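You operate a simulated robot arm through the tools that you are given. There is no shell and no other tool.

The job below is to be done with a simulated robot arm. You get a single attempt, and the scene is never put back.

TASK
Grease the end of the clamped bolt's thread, then tighten it to 150 N m and back it off.
Fine: brush from the tin, back in its pot; wind in, lock and shut the guard before switching on; switch off last. Set down upright: green brush. A coat counts when it lies all over at full strength: go over it till it gets no stronger.

It is judged by the outcome, as a careful person would: the job done as asked, and still so three seconds after it is handed in. It fails if anything else is knocked over, pushed out of place, dropped, spilled or broken.

THE ROBOT
A 7-joint arm with a two-finger parallel gripper, fixed in place. Base frame: the origin is on the floor under the middle of its stand, x ahead of it, y to its left, z up. Units: m, rad, N and s.
It reaches about 1.479 m from its shoulder. Its first joint turns from -2.897 to 2.897 rad. Payload 4.4 kg.
Tool frame: the origin (TCP) lies between the finger pads and is the grasp point; the fingertips stand 0.023 m ahead of it; z points along the fingers, y is the line along which they close. The gripper opens to 0.094 m. The fingers are 0.038 m wide and 0.01 m thick; the gripper's body (0.054 by 0.096 m) begins 0.039 m behind the TCP.
Orientation is that of the tool frame in the base frame, as a unit quaternion [w, x, y, z]. With the fingers straight down and closing along the base's y, the tool's x points along the base's -x, its y along +y and its z along -z.

THE INTERFACE
- The arm moves only by the tool drive_tool. Its argument "deltas" is a list of rows, each a list of 7 numbers: the opening, from 0 (shut) to 1 (fully open), then the shift along the tool's x, y, z in units of 400 mm (1.0 is 400 mm), then the turn, a rotation vector about the tool's x, y, z in units of 45 degrees (1.0 is 45 degrees). In form: [[fingers, tx, ty, tz, ax, ay, az], ...]. A call has 1 to 20 rows; each row is the pose to reach, as a shift and turn from the pose commanded when the call began, along the tool's axes at that moment. A call with a number of a shift or a turn outside -1 to 1 is refused whole. Each row takes 0.2 s and may step no farther than 0.05 m and 0.15 rad from the row before; otherwise, or with a gripper value out of range, the whole call is refused. Where a pose cannot be reached the arm comes as near as it can. A force on the tool above 40 N (or 10 N above the force at the start of the call, whichever is more), or a blocked arm, ends the call early, and 0.2 s more pass. Each finger travels about 0.072 m/s and halts on what it meets, pressing with about 22 N; the grip force reading is that of the motor and also rises with nothing between the fingers. The clock runs only during rows and for 0.2 s after the last one: add rows that repeat a pose to give the fingers time. It gives the time, the measured TCP pose, the force on the tool (base axes), the opening and the grip force at its end, in the units of the frame above (readings bear some noise), with the torque about the TCP (base axes, N m) and any sound that the robot's microphone picked up.
- Cameras (640 x 400 px; columns grow to the right, rows downward): "scene" is fixed at [0.223, -0.5052, 1.6988]; the picture's right is [0.49, -0.87, 0.00], its down [-0.56, -0.31, -0.77] and it looks along [0.67, 0.38, -0.64] (base axes); focal length 343 px, centre (320, 200). "wrist" rides on the gripper at [0.086, 0.016, -0.074] in the tool frame; the picture's right is [-0.18, 0.98, 0.00], its down [-0.58, -0.11, -0.81] and it looks along [-0.79, -0.15, 0.59] (tool axes); focal length 243 px, centre (320, 200). There is no depth. A picture from a camera that has moved, and an enlarged one, comes with that camera's place and axes in the base frame and with its lens. The place of the scene camera against the robot may be out by one fixed shift of up to 0.012 m in any direction.
- capture(camera): a new picture of that camera. No time passes.
- zoom(camera, box): a new picture of the part [left, top, right, bottom] of that camera's present view, enlarged. No time passes.
- sign_off(): hands the job in; it is judged then, once.

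Places have to be worked out from the pictures, the camera data and where the tool is seen. Open the gripper and draw the arm clear of the work before you hand the job in, unless the task says otherwise.

The tools are called after "Emit:" by a JSON object that holds its "method" and its "body". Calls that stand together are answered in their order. drive_tool: Moves the arm, as the interface text tells. Its arguments: {"type":"object","properties":{"deltas":{"type":"array"}},"required":["deltas"]} The other tools are called the same way: capture (camera) takes a picture; zoom (camera, box) takes an enlarged picture of a part of a camera's view; sign_off () hands the job in.

At the start:

```text
t: 0.0
tool_pos: [0.6697, -0.0486, 1.4139]
orientation: [0.001, 0.001, 1.0, 0.0]
ft_force: [-0.3, -0.1, 0.6]
ft_torque: [-0.02, 0.02, 0.01]
gripper_width: 0.094
finger_force: 0.1
```

scene: 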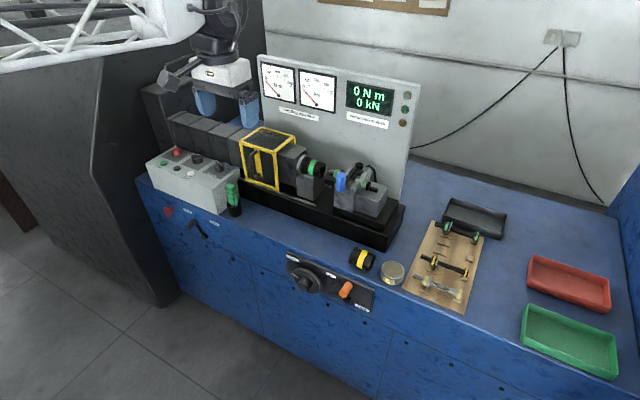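
wrist: 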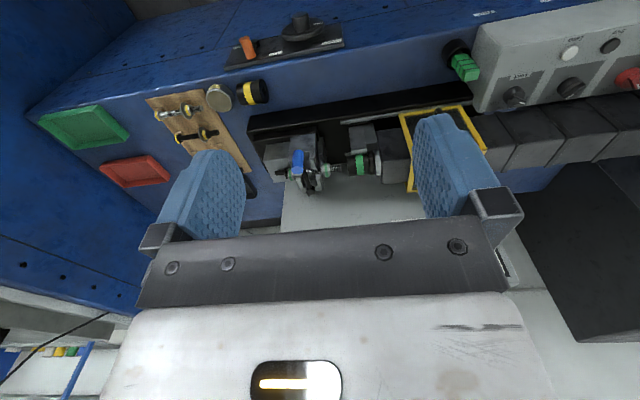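

The first pictures show a torque rig on a bench: a control box, a guard, a chuck, a clamped bolt, a green brush in a pot, and a yellow brush and a tin near the front edge. I'll zoom in on the details before I move anything.

Emit:
{"method": "zoom", "body": {"camera": "scene", "box": [220, 110, 420, 235]}}

Emit:
{"method": "zoom", "body": {"camera": "scene", "box": [130, 110, 290, 210]}}

Emit:
{"method": "zoom", "body": {"camera": "scene", "box": [270, 220, 430, 320]}}

Emit:
{"method": "zoom", "body": {"camera": "scene", "box": [250, 50, 430, 150]}}

Emit:
{"method": "zoom", "body": {"camera": "scene", "box": [390, 190, 530, 320]}}

Emit:
{"method": "zoom", "body": {"camera": "scene", "box": [310, 150, 410, 220]}}

```text
3.20 times, centred on (320, 172) of scene
camera zoom: at [0.223, -0.5052, 1.6988], right [0.49, -0.87, 0.0], down [-0.56, -0.31, -0.77], along [0.67, 0.38, -0.64], focal length 1098 px, centre (320, 288)
```

zoom: 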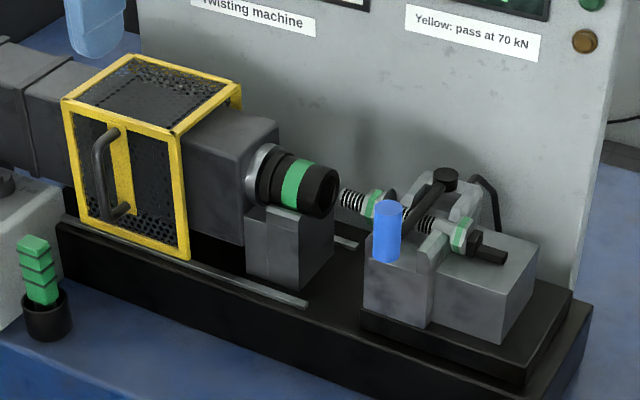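

```text
4.00 times, centred on (210, 160) of scene
camera zoom: at [0.223, -0.5052, 1.6988], right [0.49, -0.87, 0.0], down [-0.56, -0.31, -0.77], along [0.67, 0.38, -0.64], focal length 1372 px, centre (760, 360)
```

zoom: 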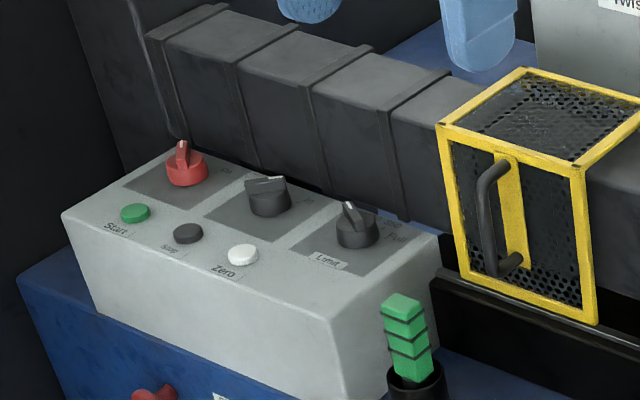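

```text
4.00 times, centred on (350, 270) of scene
camera zoom: at [0.223, -0.5052, 1.6988], right [0.49, -0.87, 0.0], down [-0.56, -0.31, -0.77], along [0.67, 0.38, -0.64], focal length 1372 px, centre (200, -80)
```

zoom: 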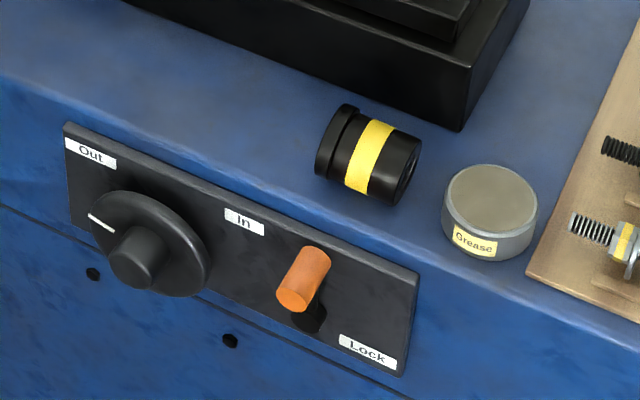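

```text
3.56 times, centred on (340, 100) of scene
camera zoom: at [0.223, -0.5052, 1.6988], right [0.49, -0.87, 0.0], down [-0.56, -0.31, -0.77], along [0.67, 0.38, -0.64], focal length 1220 px, centre (249, 556)
```

zoom: 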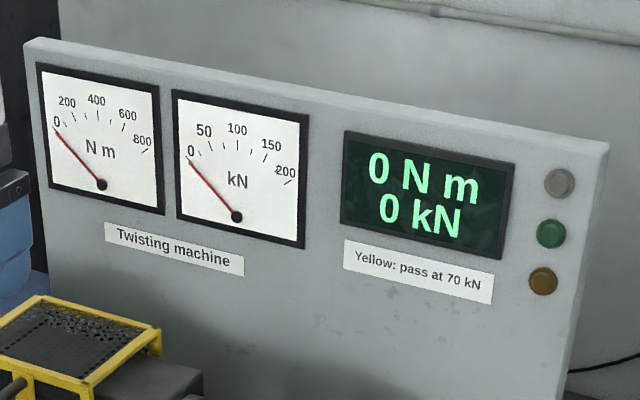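

```text
3.08 times, centred on (460, 255) of scene
camera zoom: at [0.223, -0.5052, 1.6988], right [0.49, -0.87, 0.0], down [-0.56, -0.31, -0.77], along [0.67, 0.38, -0.64], focal length 1055 px, centre (-111, 31)
```

zoom: 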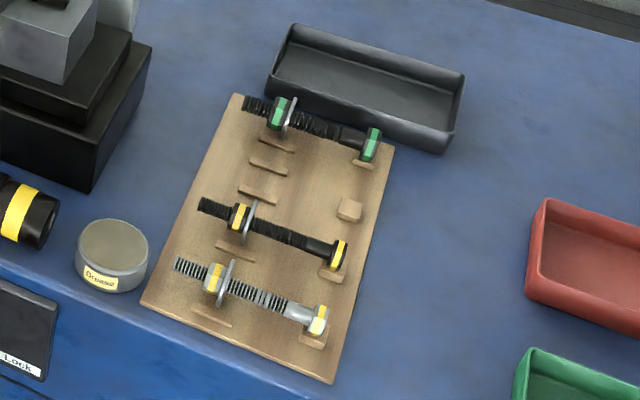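

```text
5.71 times, centred on (360, 185) of scene
camera zoom: at [0.223, -0.5052, 1.6988], right [0.49, -0.87, 0.0], down [-0.56, -0.31, -0.77], along [0.67, 0.38, -0.64], focal length 1960 px, centre (91, 286)
```

zoom: 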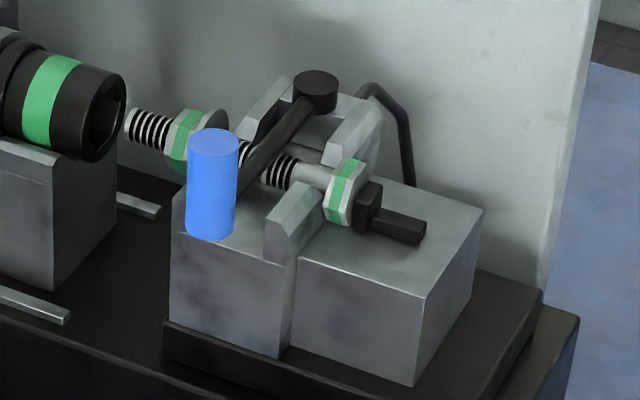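

The machine's bolt, nut and socket all carry green bands. The controls are a red switch and two selectors on the box, plus a wheel and a lock lever on the front panel. I'll move the arm left over the control box and look at it with the wrist camera.

Emit:
{"method": "drive_tool", "body": {"deltas": [[1, 0.02, 0.09, 0.05, 0, 0, 0], [1, 0.04, 0.18, 0.1, 0, 0, 0], [1, 0.06, 0.27, 0.15, 0, 0, 0], [1, 0.08, 0.36, 0.2, 0, 0, 0], [1, 0.1, 0.45, 0.25, 0, 0, 0], [1, 0.12, 0.54, 0.3, 0, 0, 0], [1, 0.14, 0.63, 0.35, 0, 0, 0], [1, 0.16, 0.72, 0.4, 0, 0, 0], [1, 0.18, 0.81, 0.45, 0, 0, 0], [1, 0.2, 0.9, 0.5, 0, 0, 0]]}}

Emit:
{"method": "capture", "body": {"camera": "wrist"}}

Emit:
{"method": "capture", "body": {"camera": "scene"}}

```text
t: 2.2
tool_pos: [0.589, 0.3132, 1.2153]
orientation: [0.0, -0.001, 1.0, 0.0]
ft_force: [0.8, 0.4, 0.4]
ft_torque: [-0.01, -0.03, 0.02]
gripper_width: 0.0938
finger_force: 0.1
```

```text
taken
camera wrist: at [0.5027, 0.3295, 1.2886], right [0.18, 0.98, 0.0], down [0.58, -0.11, 0.81], along [0.79, -0.15, -0.59], focal length 243 px, centre (320, 200)
```

wrist: 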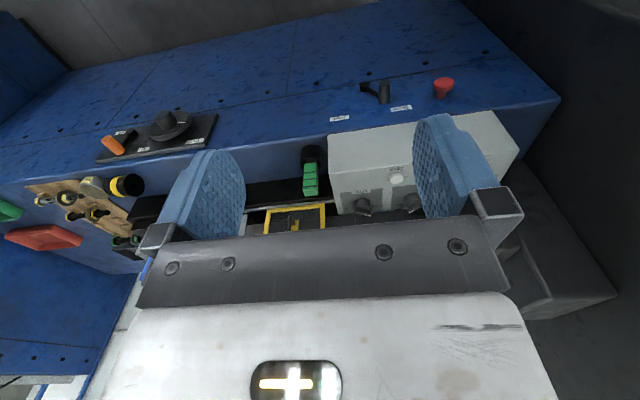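

```text
taken
```

scene: 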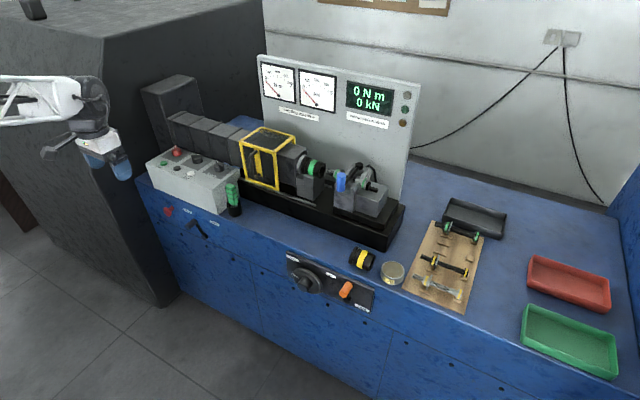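

The wrist view is upside down and shows the front face of the bench, with a red button and a black lever at the left end. I'll zoom in on these and on the box.

Emit:
{"method": "zoom", "body": {"camera": "wrist", "box": [320, 60, 480, 160]}}

Emit:
{"method": "zoom", "body": {"camera": "wrist", "box": [290, 130, 450, 230]}}

Emit:
{"method": "zoom", "body": {"camera": "scene", "box": [140, 190, 260, 265]}}

Emit:
{"method": "zoom", "body": {"camera": "scene", "box": [145, 140, 245, 202]}}

```text
4.00 times, centred on (400, 110) of wrist
camera zoom: at [0.5027, 0.3295, 1.2886], right [0.18, 0.98, 0.0], down [0.58, -0.11, 0.81], along [0.79, -0.15, -0.59], focal length 970 px, centre (0, 560)
```

zoom: 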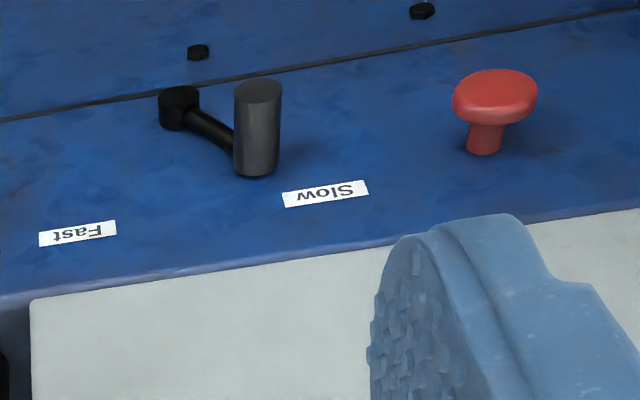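

```text
4.00 times, centred on (370, 180) of wrist
camera zoom: at [0.5027, 0.3295, 1.2886], right [0.18, 0.98, 0.0], down [0.58, -0.11, 0.81], along [0.79, -0.15, -0.59], focal length 970 px, centre (120, 280)
```

zoom: 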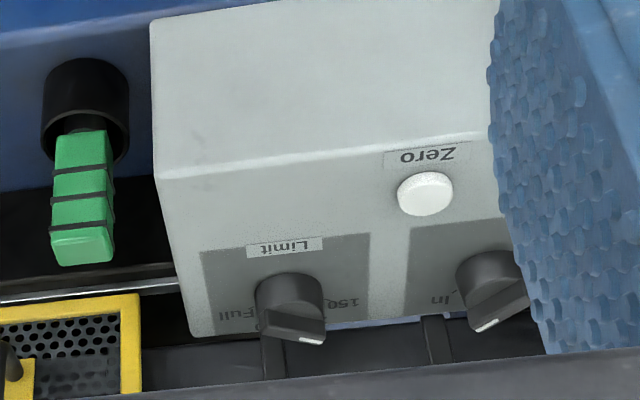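

```text
5.33 times, centred on (200, 228) of scene
camera zoom: at [0.223, -0.5052, 1.6988], right [0.49, -0.87, 0.0], down [-0.56, -0.31, -0.77], along [0.67, 0.38, -0.64], focal length 1829 px, centre (960, 53)
```

zoom: 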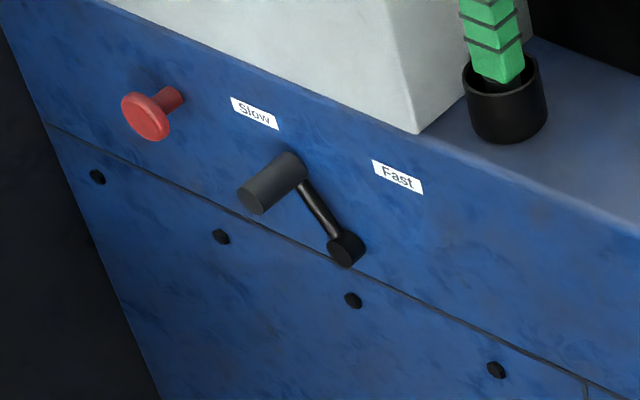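

```text
6.40 times, centred on (195, 171) of scene
camera zoom: at [0.223, -0.5052, 1.6988], right [0.49, -0.87, 0.0], down [-0.56, -0.31, -0.77], along [0.67, 0.38, -0.64], focal length 2195 px, centre (1120, 386)
```

zoom: 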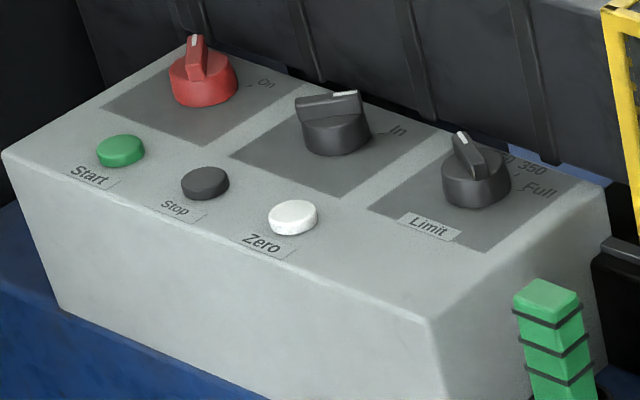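

The front lever already sits at "Slow", and the limit selector has positions 150, 350 and Full. I'll move over the control panel for a steep, close view of the switch positions.

Emit:
{"method": "drive_tool", "body": {"deltas": [[1, -0.07, 0.06, 0.0, 0, 0, 0], [1, -0.14, 0.12, 0.0, 0, 0, 0], [1, -0.21, 0.18, 0.0, 0, 0, 0], [1, -0.28, 0.24, 0.0, 0, 0, 0], [1, -0.33, 0.29, 0.0, 0, 0, 0]]}}

Emit:
{"method": "capture", "body": {"camera": "wrist"}}

Emit:
{"method": "zoom", "body": {"camera": "wrist", "box": [240, 20, 440, 145]}}

```text
t: 3.4
tool_pos: [0.7212, 0.4293, 1.2135]
orientation: [0.0, 0.0, 1.0, 0.0]
ft_force: [-0.8, -0.2, 0.3]
ft_torque: [-0.01, -0.02, 0.01]
gripper_width: 0.0942
finger_force: 0.2
```

```text
taken
camera wrist: at [0.6352, 0.4451, 1.2881], right [0.18, 0.98, 0.0], down [0.58, -0.11, 0.81], along [0.79, -0.15, -0.59], focal length 243 px, centre (320, 200)
```

wrist: 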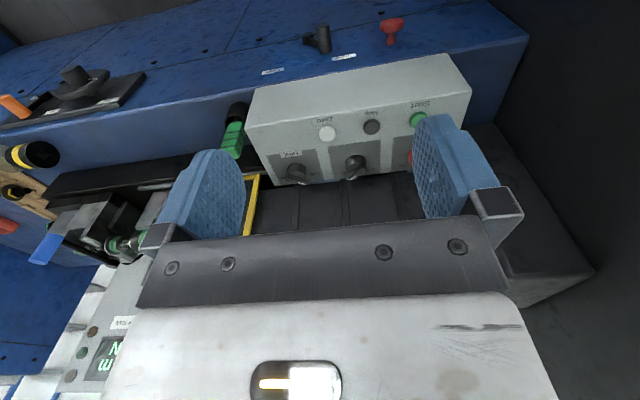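

```text
3.20 times, centred on (340, 82) of wrist
camera zoom: at [0.6352, 0.4451, 1.2881], right [0.18, 0.98, 0.0], down [0.58, -0.11, 0.81], along [0.79, -0.15, -0.59], focal length 776 px, centre (256, 576)
```

zoom: 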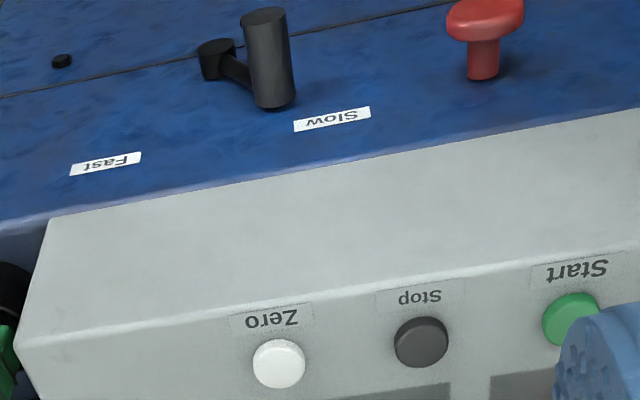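

The panel should sit higher in the picture, so I'll move about 0.12 m further forward and slightly left.

Emit:
{"method": "drive_tool", "body": {"deltas": [[1, -0.1, 0.02, 0.0, 0, 0, 0], [1, -0.2, 0.04, 0.0, 0, 0, 0], [1, -0.3, 0.06, 0.0, 0, 0, 0]]}}

Emit:
{"method": "capture", "body": {"camera": "wrist"}}

Emit:
{"method": "zoom", "body": {"camera": "wrist", "box": [220, 30, 440, 168]}}

Emit:
{"method": "zoom", "body": {"camera": "wrist", "box": [260, 60, 440, 172]}}

```text
t: 4.2
tool_pos: [0.8415, 0.4523, 1.2134]
orientation: [0.001, 0.0, 1.0, 0.0]
ft_force: [-0.8, 0.1, -0.2]
ft_torque: [0.05, 0.01, 0.02]
gripper_width: 0.0941
finger_force: 0.0
```

```text
taken
camera wrist: at [0.7552, 0.4693, 1.2884], right [0.18, 0.98, 0.0], down [0.58, -0.11, 0.81], along [0.79, -0.15, -0.59], focal length 243 px, centre (320, 200)
```

wrist: 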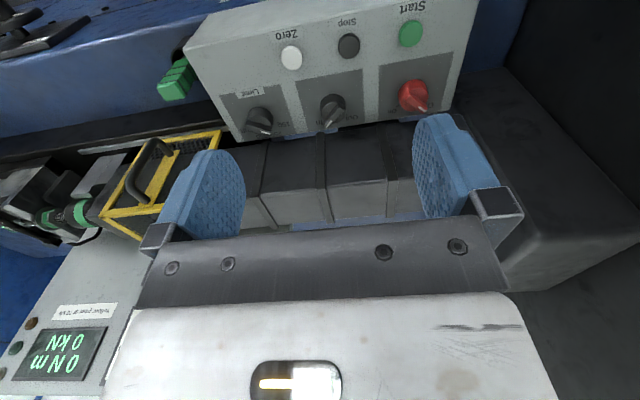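

```text
2.90 times, centred on (330, 99) of wrist
camera zoom: at [0.7552, 0.4693, 1.2884], right [0.18, 0.98, 0.0], down [0.58, -0.11, 0.81], along [0.79, -0.15, -0.59], focal length 703 px, centre (291, 493)
```

zoom: 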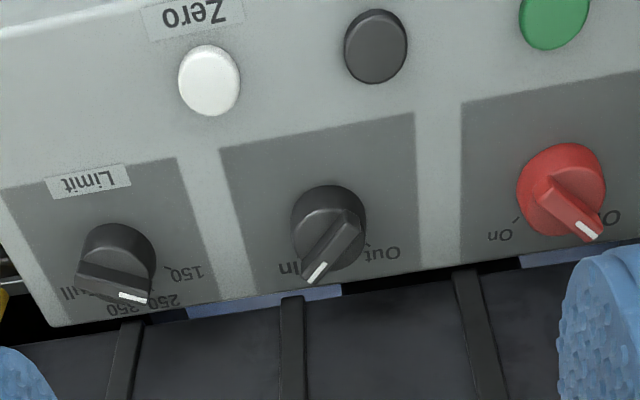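

```text
3.56 times, centred on (350, 116) of wrist
camera zoom: at [0.7552, 0.4693, 1.2884], right [0.18, 0.98, 0.0], down [0.58, -0.11, 0.81], along [0.79, -0.15, -0.59], focal length 863 px, centre (213, 499)
```

zoom: 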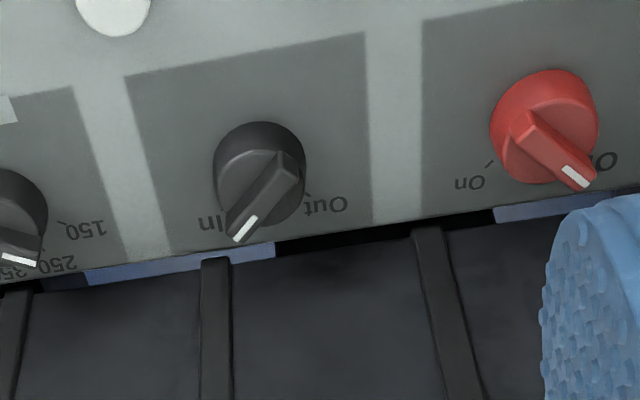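

The settings read: switch Off, direction In, and limit near 350, with choices of 150, 250, 350 and Full. It will need turning to 150. Next I'll move back and to the right, to look at the rig and then the tin.

Emit:
{"method": "drive_tool", "body": {"deltas": [[1, 0.05, -0.1, -0.02, 0, 0, 0], [1, 0.1, -0.2, -0.04, 0, 0, 0], [1, 0.15, -0.3, -0.06, 0, 0, 0], [1, 0.2, -0.4, -0.08, 0, 0, 0], [1, 0.25, -0.5, -0.1, 0, 0, 0], [1, 0.25, -0.62, -0.1, 0, 0, 0], [1, 0.25, -0.74, -0.1, 0, 0, 0], [1, 0.25, -0.86, -0.1, 0, 0, 0], [1, 0.25, -0.98, -0.1, 0, 0, 0]]}}

Emit:
{"method": "capture", "body": {"camera": "wrist"}}

Emit:
{"method": "zoom", "body": {"camera": "wrist", "box": [220, 60, 440, 198]}}

```text
t: 6.2
tool_pos: [0.7399, 0.0583, 1.253]
orientation: [0.0, 0.001, 1.0, 0.0]
ft_force: [0.2, 0.6, 0.0]
ft_torque: [0.07, -0.01, 0.01]
gripper_width: 0.0942
finger_force: 0.0
```

```text
taken
camera wrist: at [0.6551, 0.0755, 1.3271], right [0.18, 0.98, 0.0], down [0.58, -0.11, 0.81], along [0.79, -0.15, -0.59], focal length 243 px, centre (320, 200)
```

wrist: 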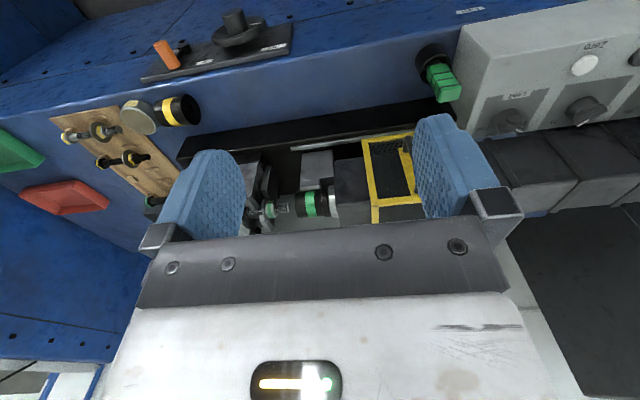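

```text
2.90 times, centred on (330, 129) of wrist
camera zoom: at [0.6551, 0.0755, 1.3271], right [0.18, 0.98, 0.0], down [0.58, -0.11, 0.81], along [0.79, -0.15, -0.59], focal length 703 px, centre (291, 406)
```

zoom: 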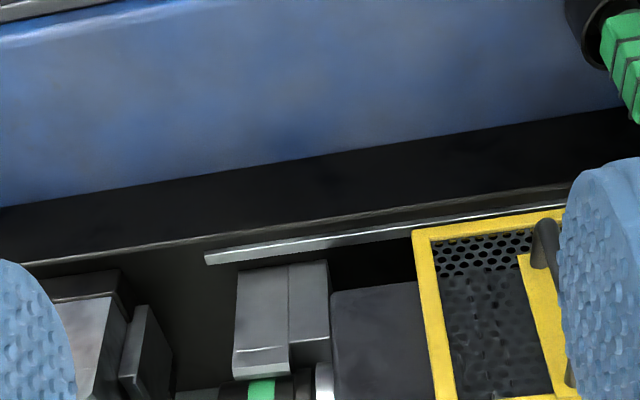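

By triangulation the socket's green band is at about (1.065, -0.02, 1.03), with the bolt axis along y. Next I'll move right to look at the tin and the front panel.

Emit:
{"method": "drive_tool", "body": {"deltas": [[1, -0.01, -0.1, 0.025, 0, 0, 0], [1, -0.02, -0.2, 0.05, 0, 0, 0], [1, -0.03, -0.3, 0.075, 0, 0, 0], [1, -0.04, -0.4, 0.1, 0, 0, 0], [1, -0.05, -0.5, 0.125, 0, 0, 0], [1, -0.06, -0.6, 0.15, 0, 0, 0], [1, -0.07, -0.7, 0.175, 0, 0, 0], [1, -0.08, -0.8, 0.2, 0, 0, 0], [1, -0.09, -0.9, 0.225, 0, 0, 0], [1, -0.1, -1.0, 0.25, 0, 0, 0]]}}

Emit:
{"method": "capture", "body": {"camera": "wrist"}}

Emit:
{"method": "zoom", "body": {"camera": "wrist", "box": [220, 40, 440, 178]}}

```text
t: 8.4
tool_pos: [0.7807, -0.3407, 1.1538]
orientation: [0.0, 0.0, 1.0, 0.0]
ft_force: [0.5, -0.2, -0.3]
ft_torque: [0.02, 0.01, 0.0]
gripper_width: 0.0938
finger_force: 0.1
```

```text
taken
camera wrist: at [0.696, -0.3237, 1.2286], right [0.18, 0.98, 0.0], down [0.58, -0.11, 0.81], along [0.79, -0.15, -0.59], focal length 243 px, centre (320, 200)
```

wrist: 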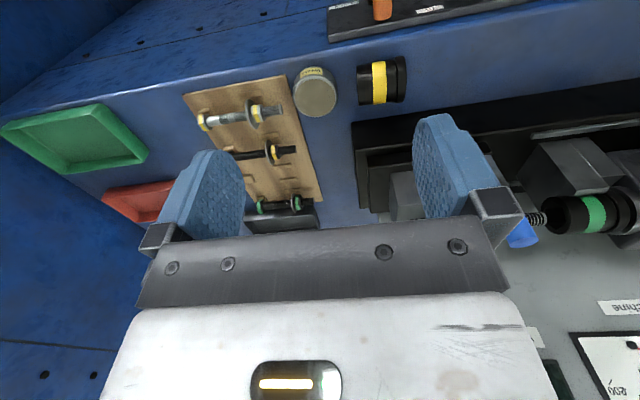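

```text
2.90 times, centred on (330, 109) of wrist
camera zoom: at [0.696, -0.3237, 1.2286], right [0.18, 0.98, 0.0], down [0.58, -0.11, 0.81], along [0.79, -0.15, -0.59], focal length 703 px, centre (291, 464)
```

zoom: 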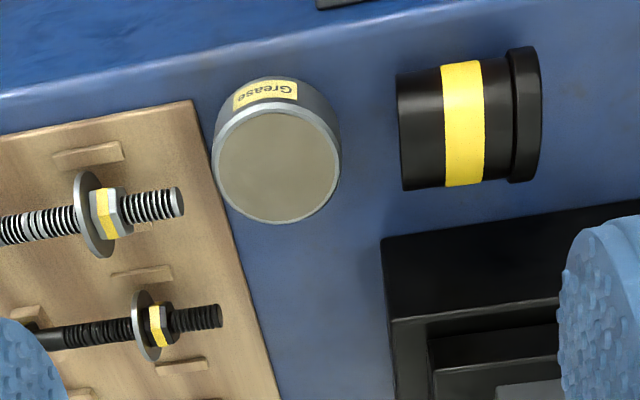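

The tin is open and full of grease to the brim, with its surface centred near (0.894, -0.367, 0.88). Next I'll rise and look closely at the clamped bolt's thread end.

Emit:
{"method": "drive_tool", "body": {"deltas": [[1, 0, 0.0, -0.1, 0, 0, 0], [1, 0, 0.05, -0.2, 0, 0, 0], [1, -0.04, 0.15, -0.27, 0, 0, 0], [1, -0.09, 0.25, -0.27, 0, 0, 0], [1, -0.14, 0.35, -0.27, 0, 0, 0], [1, -0.19, 0.45, -0.27, 0, 0, 0], [1, -0.24, 0.55, -0.27, 0, 0, 0], [1, -0.29, 0.63, -0.27, 0, 0, 0], [1, -0.34, 0.7, -0.27, 0, 0, 0], [1, -0.4, 0.72, -0.27, 0, 0, 0]]}}

Emit:
{"method": "capture", "body": {"camera": "wrist"}}

Emit:
{"method": "zoom", "body": {"camera": "wrist", "box": [220, 60, 440, 198]}}

```text
refused: row 3 steps farther than a row can; nothing moved
```

```text
taken
camera wrist: at [0.696, -0.3237, 1.2286], right [0.18, 0.98, 0.0], down [0.58, -0.11, 0.81], along [0.79, -0.15, -0.59], focal length 243 px, centre (320, 200)
```

wrist: 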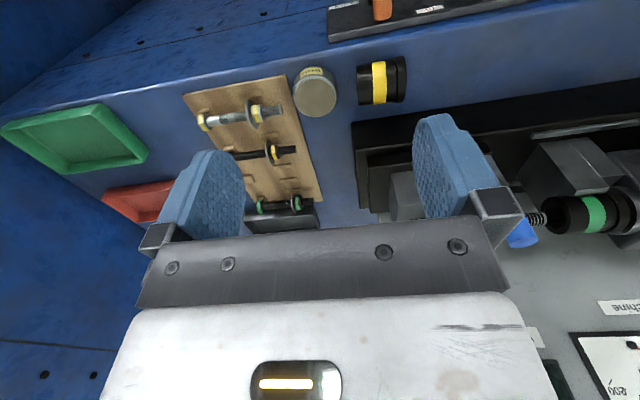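

```text
2.90 times, centred on (330, 129) of wrist
camera zoom: at [0.696, -0.3237, 1.2286], right [0.18, 0.98, 0.0], down [0.58, -0.11, 0.81], along [0.79, -0.15, -0.59], focal length 703 px, centre (291, 406)
```

zoom: 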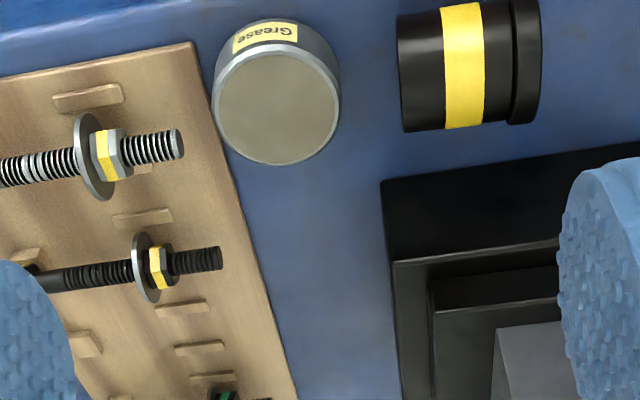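

The call was refused because one row stepped too far, and nothing moved. I'll send the same move with smaller steps.

Emit:
{"method": "drive_tool", "body": {"deltas": [[1, 0, 0.0, -0.1, 0, 0, 0], [1, 0, 0.04, -0.2, 0, 0, 0], [1, -0.03, 0.12, -0.27, 0, 0, 0], [1, -0.07, 0.22, -0.27, 0, 0, 0], [1, -0.12, 0.32, -0.27, 0, 0, 0], [1, -0.17, 0.42, -0.27, 0, 0, 0], [1, -0.22, 0.52, -0.27, 0, 0, 0], [1, -0.27, 0.6, -0.27, 0, 0, 0], [1, -0.33, 0.68, -0.27, 0, 0, 0], [1, -0.4, 0.72, -0.27, 0, 0, 0]]}}

Emit:
{"method": "capture", "body": {"camera": "wrist"}}

Emit:
{"method": "zoom", "body": {"camera": "wrist", "box": [220, 60, 440, 198]}}

```text
t: 10.6
tool_pos: [0.9416, -0.0503, 1.2629]
orientation: [0.001, 0.0, 1.0, 0.0]
ft_force: [0.5, 0.1, -0.7]
ft_torque: [-0.02, -0.03, 0.02]
gripper_width: 0.0938
finger_force: 0.1
```

```text
taken
camera wrist: at [0.8549, -0.0342, 1.3374], right [0.18, 0.98, 0.0], down [0.58, -0.11, 0.81], along [0.79, -0.15, -0.59], focal length 243 px, centre (320, 200)
```

wrist: 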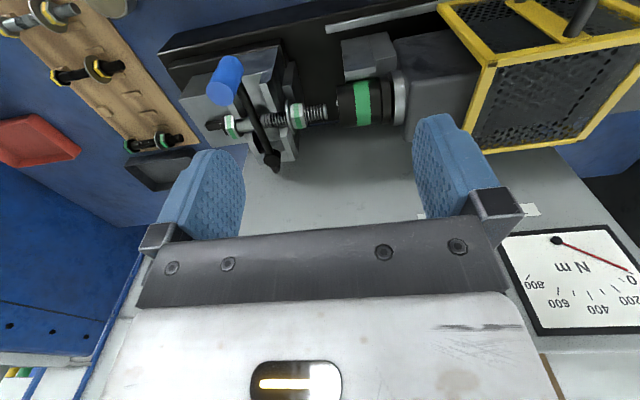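

```text
2.90 times, centred on (330, 129) of wrist
camera zoom: at [0.8549, -0.0342, 1.3374], right [0.18, 0.98, 0.0], down [0.58, -0.11, 0.81], along [0.79, -0.15, -0.59], focal length 703 px, centre (291, 406)
```

zoom: 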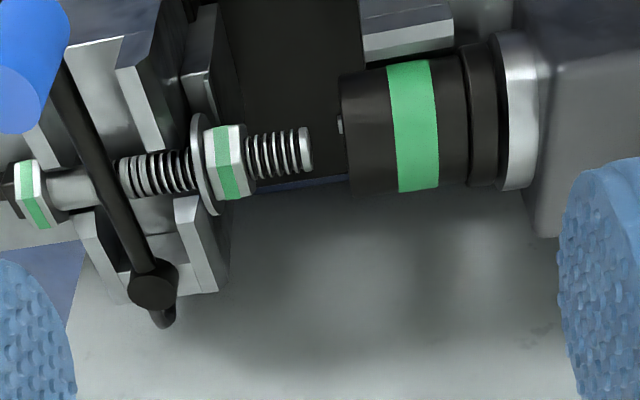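

That was a good view. The thread end runs about 32 mm from the nut face to its tip, near (1.047, -0.061, 1.045), with the socket just beyond. The brush handle is roughly upright near (0.90, 0.236), with its top at about z=0.97. I'll go and view it closely.

Emit:
{"method": "drive_tool", "body": {"deltas": [[1, 0.1, 0.0, 0, 0, 0, 0], [1, 0.2, 0.03, 0, 0, 0, 0], [1, 0.3, 0.08, 0.0, 0, 0, 0], [1, 0.3, 0.18, 0.03, 0, 0, 0], [1, 0.3, 0.28, 0.06, 0, 0, 0], [1, 0.3, 0.38, 0.09, 0, 0, 0], [1, 0.3, 0.48, 0.12, 0, 0, 0], [1, 0.3, 0.58, 0.16, 0, 0, 0], [1, 0.3, 0.68, 0.2, 0, 0, 0], [1, 0.3, 0.75, 0.28, 0, 0, 0], [1, 0.3, 0.75, 0.33, 0, 0, 0]]}}

Emit:
{"method": "capture", "body": {"camera": "wrist"}}

Emit:
{"method": "zoom", "body": {"camera": "wrist", "box": [240, 20, 420, 132]}}

```text
t: 13.0
tool_pos: [0.8209, 0.2488, 1.1301]
orientation: [0.0, 0.0, 1.0, 0.001]
ft_force: [-0.3, 0.5, 0.6]
ft_torque: [0.0, 0.0, 0.02]
gripper_width: 0.0941
finger_force: 0.1
```

```text
taken
camera wrist: at [0.7355, 0.2655, 1.2033], right [0.18, 0.98, 0.0], down [0.58, -0.11, 0.81], along [0.79, -0.15, -0.59], focal length 243 px, centre (320, 200)
```

wrist: 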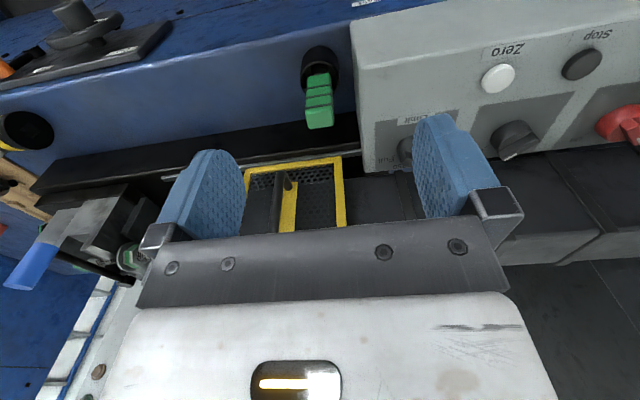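

```text
3.56 times, centred on (330, 76) of wrist
camera zoom: at [0.7355, 0.2655, 1.2033], right [0.18, 0.98, 0.0], down [0.58, -0.11, 0.81], along [0.79, -0.15, -0.59], focal length 863 px, centre (284, 641)
```

zoom: 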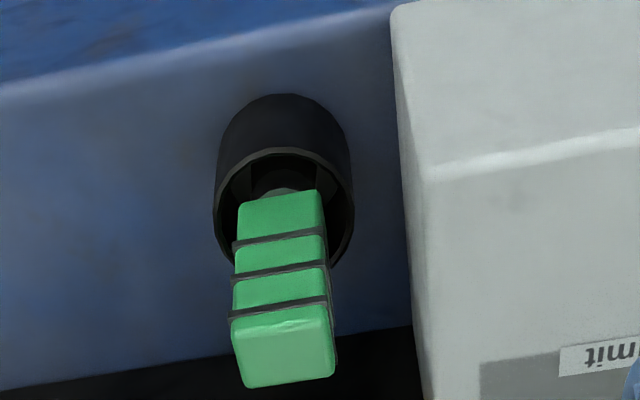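

The handle is about 30 mm wide along y and 24 mm along x. It is turned about 5° clockwise and centred near (0.898, 0.2355), and the control box side is at y≈0.28. I'll move above it with the fingers part open and the gripper turned to match, then check.

Emit:
{"method": "drive_tool", "body": {"deltas": [[0.9, -0.06, -0.01, 0.07, 0, 0, 0.04], [0.8, -0.12, -0.02, 0.14, 0, 0, 0.08], [0.7, -0.193, -0.033, 0.2, 0, 0, 0.115], [0.64, -0.193, -0.033, 0.225, 0, 0, 0.115], [0.64, -0.193, -0.033, 0.225, 0, 0, 0.115]]}}

Emit:
{"method": "capture", "body": {"camera": "wrist"}}

Emit:
{"method": "zoom", "body": {"camera": "wrist", "box": [240, 20, 420, 132]}}

Emit:
{"method": "zoom", "body": {"camera": "scene", "box": [150, 90, 310, 230]}}

```text
t: 14.2
tool_pos: [0.901, 0.2347, 1.0395]
orientation: [-0.001, 0.046, 0.999, 0.0]
ft_force: [0.1, 0.1, 0.4]
ft_torque: [0.02, 0.04, -0.03]
gripper_width: 0.0601
finger_force: 0.1
```

```text
taken
camera wrist: at [0.8153, 0.2592, 1.1136], right [0.27, 0.96, 0.0], down [0.57, -0.16, 0.81], along [0.78, -0.22, -0.59], focal length 243 px, centre (320, 200)
```

wrist: 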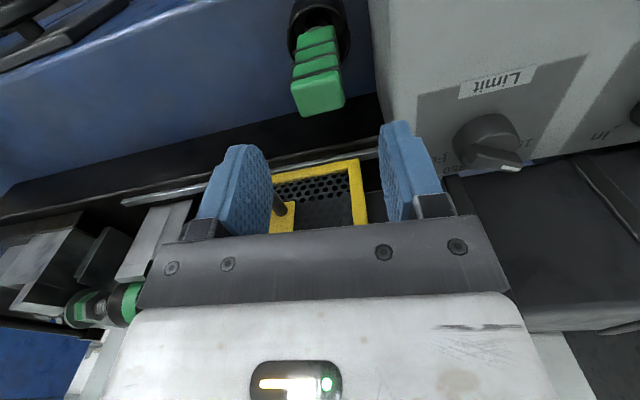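

```text
3.56 times, centred on (330, 76) of wrist
camera zoom: at [0.8153, 0.2592, 1.1136], right [0.27, 0.96, 0.0], down [0.57, -0.16, 0.81], along [0.78, -0.22, -0.59], focal length 863 px, centre (284, 641)
```

zoom: 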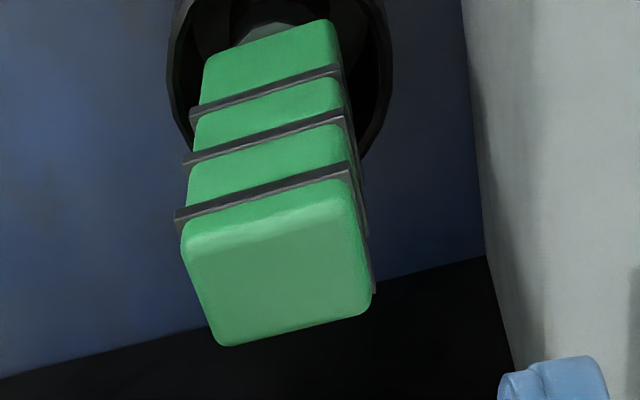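

```text
2.86 times, centred on (230, 160) of scene
camera zoom: at [0.223, -0.5052, 1.6988], right [0.49, -0.87, 0.0], down [-0.56, -0.31, -0.77], along [0.67, 0.38, -0.64], focal length 980 px, centre (577, 314)
```

zoom: 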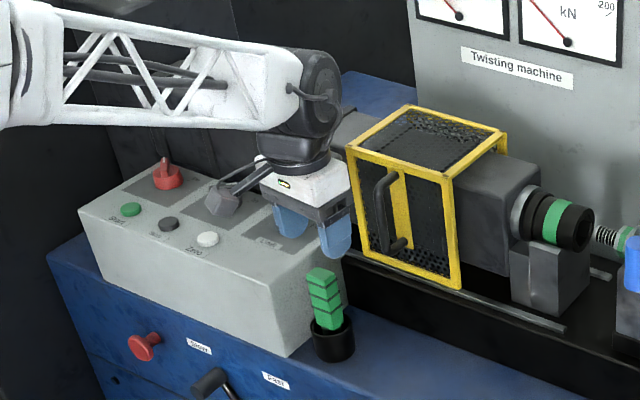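

From this closer view the handle is in fact nearly square to the base axes, so I'll undo the turn. I'll narrow the opening to about 50 mm to stay clear of the box, then lower to grip height over the handle.

Emit:
{"method": "drive_tool", "body": {"deltas": [[0.54, 0.008, 0.004, 0.0, 0, 0, -0.06], [0.54, 0.008, 0.004, 0.0, 0, 0, -0.117], [0.54, 0.008, 0.004, 0.06, 0, 0, -0.117], [0.54, 0.008, 0.004, 0.12, 0, 0, -0.117], [0.54, 0.008, 0.004, 0.18, 0, 0, -0.117], [0.54, 0.008, 0.004, 0.235, 0, 0, -0.117]]}}

Emit:
{"method": "capture", "body": {"camera": "wrist"}}

Emit:
{"method": "zoom", "body": {"camera": "scene", "box": [180, 130, 280, 230]}}

```text
t: 15.6
tool_pos: [0.895, 0.2372, 0.9465]
orientation: [0.001, -0.001, 1.0, 0.0]
ft_force: [0.1, 0.6, 0.3]
ft_torque: [0.04, 0.0, 0.01]
gripper_width: 0.0507
finger_force: 0.1
```

```text
taken
camera wrist: at [0.809, 0.2533, 1.0202], right [0.18, 0.98, 0.0], down [0.58, -0.11, 0.81], along [0.79, -0.15, -0.59], focal length 243 px, centre (320, 200)
```

wrist: 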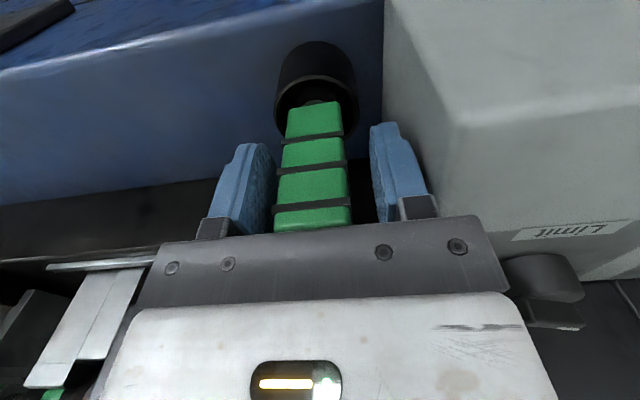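

```text
4.00 times, centred on (230, 180) of scene
camera zoom: at [0.223, -0.5052, 1.6988], right [0.49, -0.87, 0.0], down [-0.56, -0.31, -0.77], along [0.67, 0.38, -0.64], focal length 1372 px, centre (680, 280)
```

zoom: 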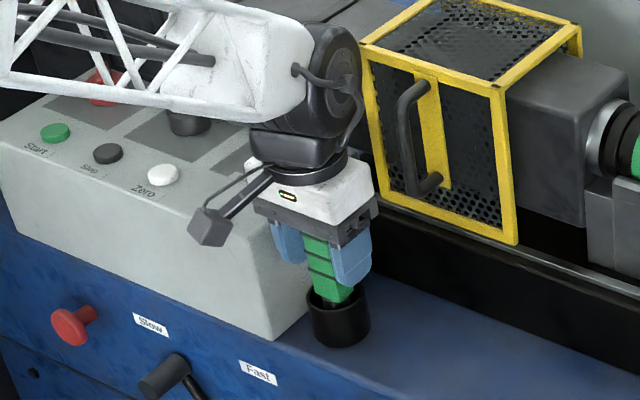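

The handle is well placed between the fingers, slightly toward -y. I'll shift 2 mm that way and close on it.

Emit:
{"method": "drive_tool", "body": {"deltas": [[0.54, 0, -0.006, 0.0, 0, 0, 0], [0.2, 0, -0.006, 0.0, 0, 0, 0], [0, 0, -0.006, 0.0, 0, 0, 0], [0, 0, -0.006, 0.0, 0, 0, 0], [0, 0, -0.006, 0.0, 0, 0, 0]]}}

Emit:
{"method": "capture", "body": {"camera": "wrist"}}

```text
t: 16.8
tool_pos: [0.8958, 0.2343, 0.9462]
orientation: [0.001, -0.001, 1.0, 0.001]
ft_force: [-0.9, 0.2, 0.0]
ft_torque: [-0.03, -0.01, 0.0]
gripper_width: 0.0297
finger_force: 22.2
```

```text
taken
camera wrist: at [0.809, 0.2507, 1.0199], right [0.18, 0.98, 0.0], down [0.58, -0.11, 0.81], along [0.79, -0.15, -0.59], focal length 243 px, centre (320, 200)
```

wrist: 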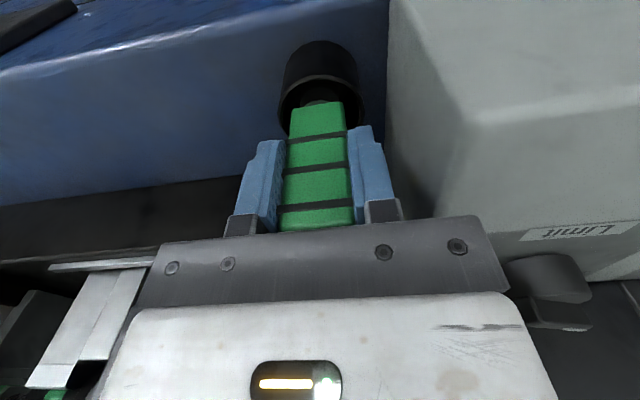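

The handle is gripped (0.030 m wide, 22 N). The pot pose for the return is TCP ≈ (0.896, 0.234, 0.946). I'll lift straight up and look at the brush.

Emit:
{"method": "drive_tool", "body": {"deltas": [[0, 0, 0, -0.05, 0, 0, 0], [0, 0, 0, -0.12, 0, 0, 0], [0, 0, 0, -0.2, 0, 0, 0], [0, 0, 0, -0.28, 0, 0, 0], [0, 0, 0, -0.36, 0, 0, 0], [0, 0, 0, -0.42, 0, 0, 0]]}}

Emit:
{"method": "capture", "body": {"camera": "wrist"}}

Emit:
{"method": "zoom", "body": {"camera": "scene", "box": [180, 90, 300, 230]}}

```text
t: 18.2
tool_pos: [0.8956, 0.2352, 1.1142]
orientation: [-0.001, -0.001, 1.0, 0.0]
ft_force: [-0.8, 0.0, -1.9]
ft_torque: [0.0, 0.02, 0.01]
gripper_width: 0.0294
finger_force: 22.4
```

```text
taken
camera wrist: at [0.8103, 0.2511, 1.1873], right [0.18, 0.98, 0.0], down [0.58, -0.11, 0.81], along [0.79, -0.15, -0.59], focal length 243 px, centre (320, 200)
```

wrist: 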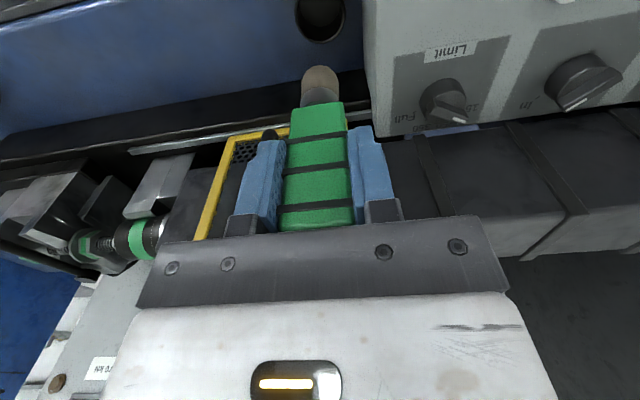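

```text
2.86 times, centred on (240, 160) of scene
camera zoom: at [0.223, -0.5052, 1.6988], right [0.49, -0.87, 0.0], down [-0.56, -0.31, -0.77], along [0.67, 0.38, -0.64], focal length 980 px, centre (549, 314)
```

zoom: 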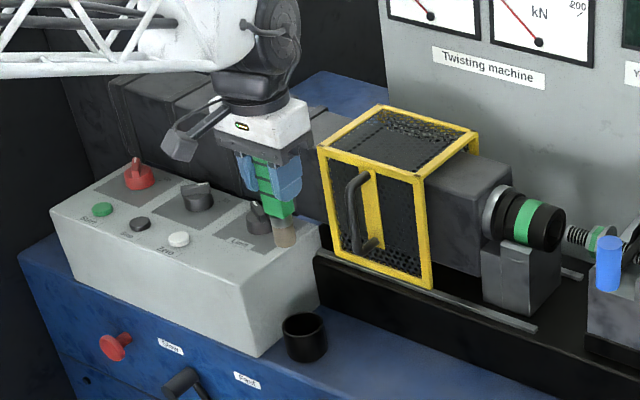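

The brush is out: a beige round bristle head below the handle, its tip about 93 mm below the TCP by my estimate. I'll zoom in for detail.

Emit:
{"method": "zoom", "body": {"camera": "wrist", "box": [270, 40, 370, 102]}}

Emit:
{"method": "zoom", "body": {"camera": "scene", "box": [210, 120, 270, 190]}}

```text
6.40 times, centred on (320, 71) of wrist
camera zoom: at [0.8103, 0.2511, 1.1873], right [0.18, 0.98, 0.0], down [0.58, -0.11, 0.81], along [0.79, -0.15, -0.59], focal length 1553 px, centre (320, 1026)
```

zoom: 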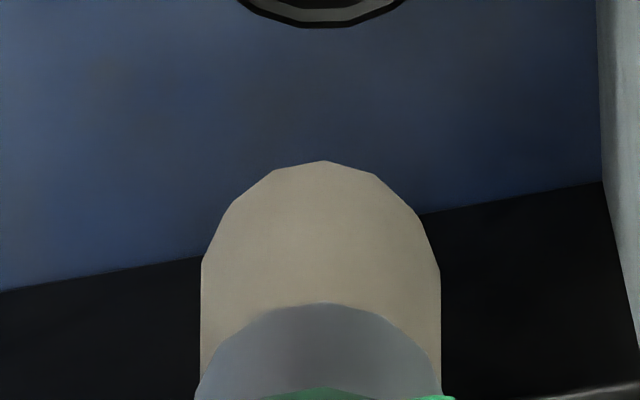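

```text
5.71 times, centred on (240, 155) of scene
camera zoom: at [0.223, -0.5052, 1.6988], right [0.49, -0.87, 0.0], down [-0.56, -0.31, -0.77], along [0.67, 0.38, -0.64], focal length 1960 px, centre (777, 457)
```

zoom: 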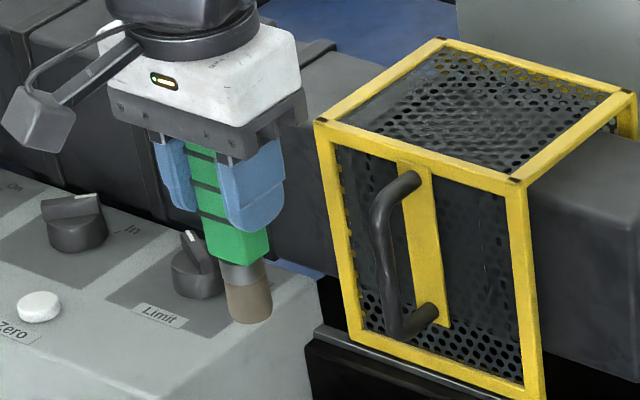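

The bristle head is about 24 mm across, with its tip about 90 mm below the TCP. I'll draw back toward the robot and carry the brush right, toward the tin.

Emit:
{"method": "drive_tool", "body": {"deltas": [[0, 0.1, 0, 0, 0, 0, 0], [0, 0.2, -0.02, 0, 0, 0, 0], [0, 0.25, -0.1, 0, 0, 0, 0], [0, 0.25, -0.2, 0, 0, 0, 0], [0, 0.25, -0.31, 0, 0, 0, 0], [0, 0.25, -0.42, 0, 0, 0, 0], [0, 0.25, -0.53, 0, 0, 0, 0], [0, 0.25, -0.64, 0, 0, 0, 0], [0, 0.25, -0.75, 0, 0, 0, 0], [0, 0.25, -0.86, 0, 0, 0, 0], [0, 0.25, -0.95, 0, 0, 0, 0], [0, 0.25, -1.0, 0, 0, 0, 0]]}}

Emit:
{"method": "drive_tool", "body": {"deltas": [[0, 0, -0.1, 0, 0, 0, 0], [0, 0, -0.2, 0, 0, 0, 0], [0, 0, -0.3, 0.0, 0, 0, 0], [0, 0, -0.4, 0.05, 0, 0, 0], [0, -0.06, -0.48, 0.08, 0, 0, 0], [0, -0.12, -0.503, 0.12, 0, 0, 0], [0, -0.18, -0.503, 0.15, 0, 0, 0], [0, -0.18, -0.503, 0.15, 0, 0, 0]]}}

Emit:
{"method": "capture", "body": {"camera": "wrist"}}

Emit:
{"method": "zoom", "body": {"camera": "scene", "box": [320, 180, 460, 300]}}

```text
t: 20.8
tool_pos: [0.797, -0.1654, 1.1142]
orientation: [0.0, -0.001, 1.0, 0.0]
ft_force: [-0.8, -0.4, -1.2]
ft_torque: [0.0, 0.01, -0.04]
gripper_width: 0.0295
finger_force: 22.0
```

```text
t: 22.6
tool_pos: [0.8707, -0.3665, 1.0539]
orientation: [0.0, -0.001, 1.0, 0.0]
ft_force: [0.0, 0.4, -1.2]
ft_torque: [0.01, 0.0, 0.04]
gripper_width: 0.0296
finger_force: 22.0
```

```text
taken
camera wrist: at [0.7839, -0.3507, 1.1279], right [0.18, 0.98, 0.0], down [0.58, -0.11, 0.81], along [0.79, -0.15, -0.59], focal length 243 px, centre (320, 200)
```

wrist: 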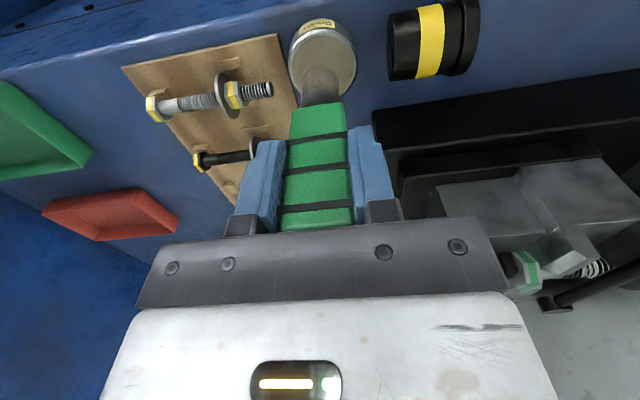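

```text
3.33 times, centred on (390, 240) of scene
camera zoom: at [0.223, -0.5052, 1.6988], right [0.49, -0.87, 0.0], down [-0.56, -0.31, -0.77], along [0.67, 0.38, -0.64], focal length 1143 px, centre (87, 67)
```

zoom: 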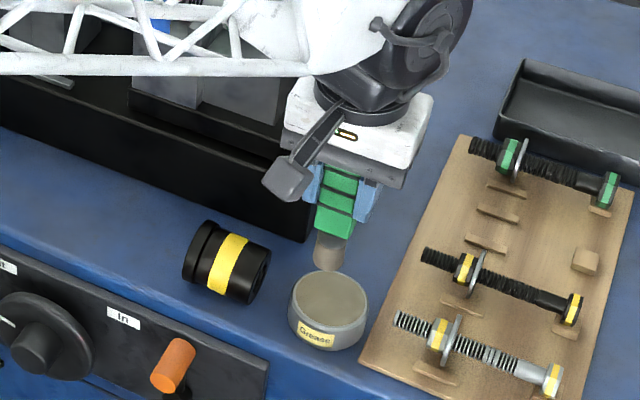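

The brush now hangs just short of the tin. I'll zoom to measure the tin's centre from here.

Emit:
{"method": "zoom", "body": {"camera": "wrist", "box": [260, 5, 390, 105]}}

```text
4.00 times, centred on (325, 55) of wrist
camera zoom: at [0.7839, -0.3507, 1.1279], right [0.18, 0.98, 0.0], down [0.58, -0.11, 0.81], along [0.79, -0.15, -0.59], focal length 970 px, centre (300, 780)
```

zoom: 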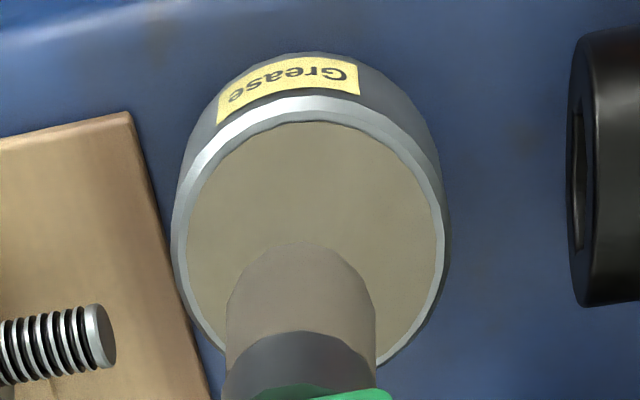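

The tin's centre is about (0.894, -0.369), with roughly a 60 mm opening. I'll move over it and come down to just above the grease surface.

Emit:
{"method": "drive_tool", "body": {"deltas": [[0, -0.035, -0.003, 0.0, 0, 0, 0], [0, -0.065, -0.004, 0.04, 0, 0, 0], [0, -0.065, -0.004, 0.09, 0, 0, 0], [0, -0.065, -0.004, 0.14, 0, 0, 0], [0, -0.065, -0.004, 0.18, 0, 0, 0]]}}

Emit:
{"method": "zoom", "body": {"camera": "wrist", "box": [250, 0, 390, 110]}}

Emit:
{"method": "zoom", "body": {"camera": "scene", "box": [350, 210, 430, 290]}}

```text
t: 23.8
tool_pos: [0.895, -0.3682, 0.9814]
orientation: [-0.001, -0.001, 1.0, 0.001]
ft_force: [-0.1, 0.2, 0.3]
ft_torque: [0.0, 0.0, -0.03]
gripper_width: 0.0297
finger_force: 22.6
```

```text
3.64 times, centred on (320, 55) of wrist
camera zoom: at [0.8084, -0.3521, 1.0561], right [0.18, 0.98, 0.0], down [0.58, -0.11, 0.81], along [0.79, -0.15, -0.59], focal length 882 px, centre (320, 727)
```

zoom: 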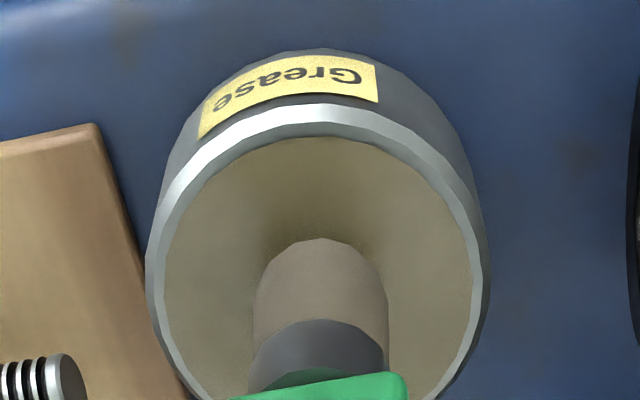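

```text
5.00 times, centred on (390, 250) of scene
camera zoom: at [0.223, -0.5052, 1.6988], right [0.49, -0.87, 0.0], down [-0.56, -0.31, -0.77], along [0.67, 0.38, -0.64], focal length 1715 px, centre (-30, -50)
```

zoom: 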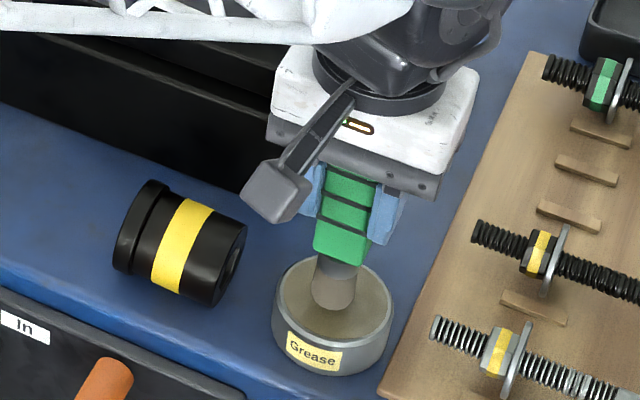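

The brush is centred over the grease with its tip just above the surface. I'll lower it in small steps and watch the force.

Emit:
{"method": "drive_tool", "body": {"deltas": [[0, 0, 0, 0.01, 0, 0, 0], [0, 0, 0, 0.02, 0, 0, 0], [0, 0, 0, 0.03, 0, 0, 0], [0, 0, 0, 0.035, 0, 0, 0], [0, 0, 0, 0.035, 0, 0, 0]]}}

Emit:
{"method": "zoom", "body": {"camera": "wrist", "box": [250, 0, 390, 110]}}

Emit:
{"method": "zoom", "body": {"camera": "scene", "box": [350, 210, 430, 290]}}

```text
t: 25.0
tool_pos: [0.8951, -0.3677, 0.9678]
orientation: [0.0, -0.001, 1.0, 0.0]
ft_force: [1.9, -3.5, 15.3]
ft_torque: [-0.22, -0.09, 0.0]
gripper_width: 0.03
finger_force: 21.8
```

```text
3.64 times, centred on (320, 55) of wrist
camera zoom: at [0.8085, -0.3517, 1.0428], right [0.18, 0.98, 0.0], down [0.58, -0.11, 0.81], along [0.79, -0.15, -0.59], focal length 882 px, centre (320, 727)
```

zoom: 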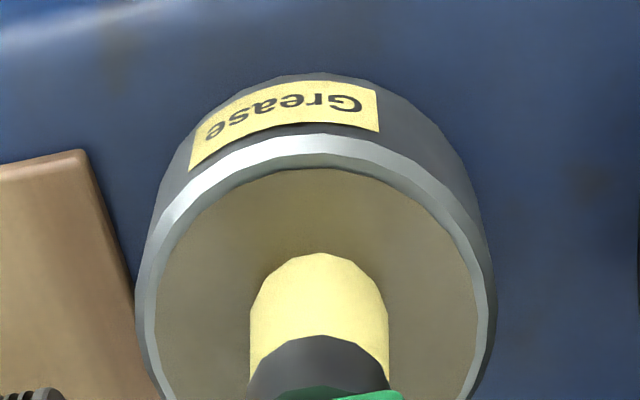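

```text
5.00 times, centred on (390, 250) of scene
camera zoom: at [0.223, -0.5052, 1.6988], right [0.49, -0.87, 0.0], down [-0.56, -0.31, -0.77], along [0.67, 0.38, -0.64], focal length 1715 px, centre (-30, -50)
```

zoom: 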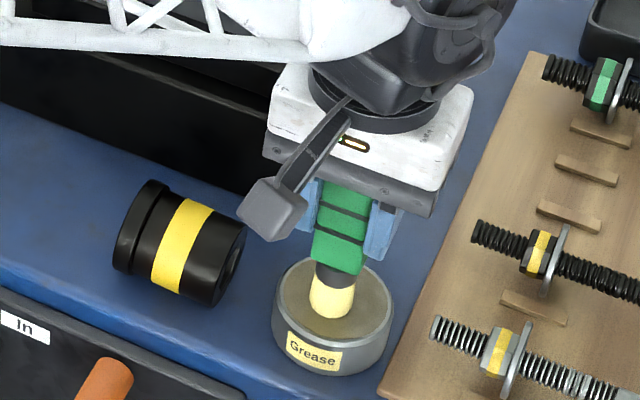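

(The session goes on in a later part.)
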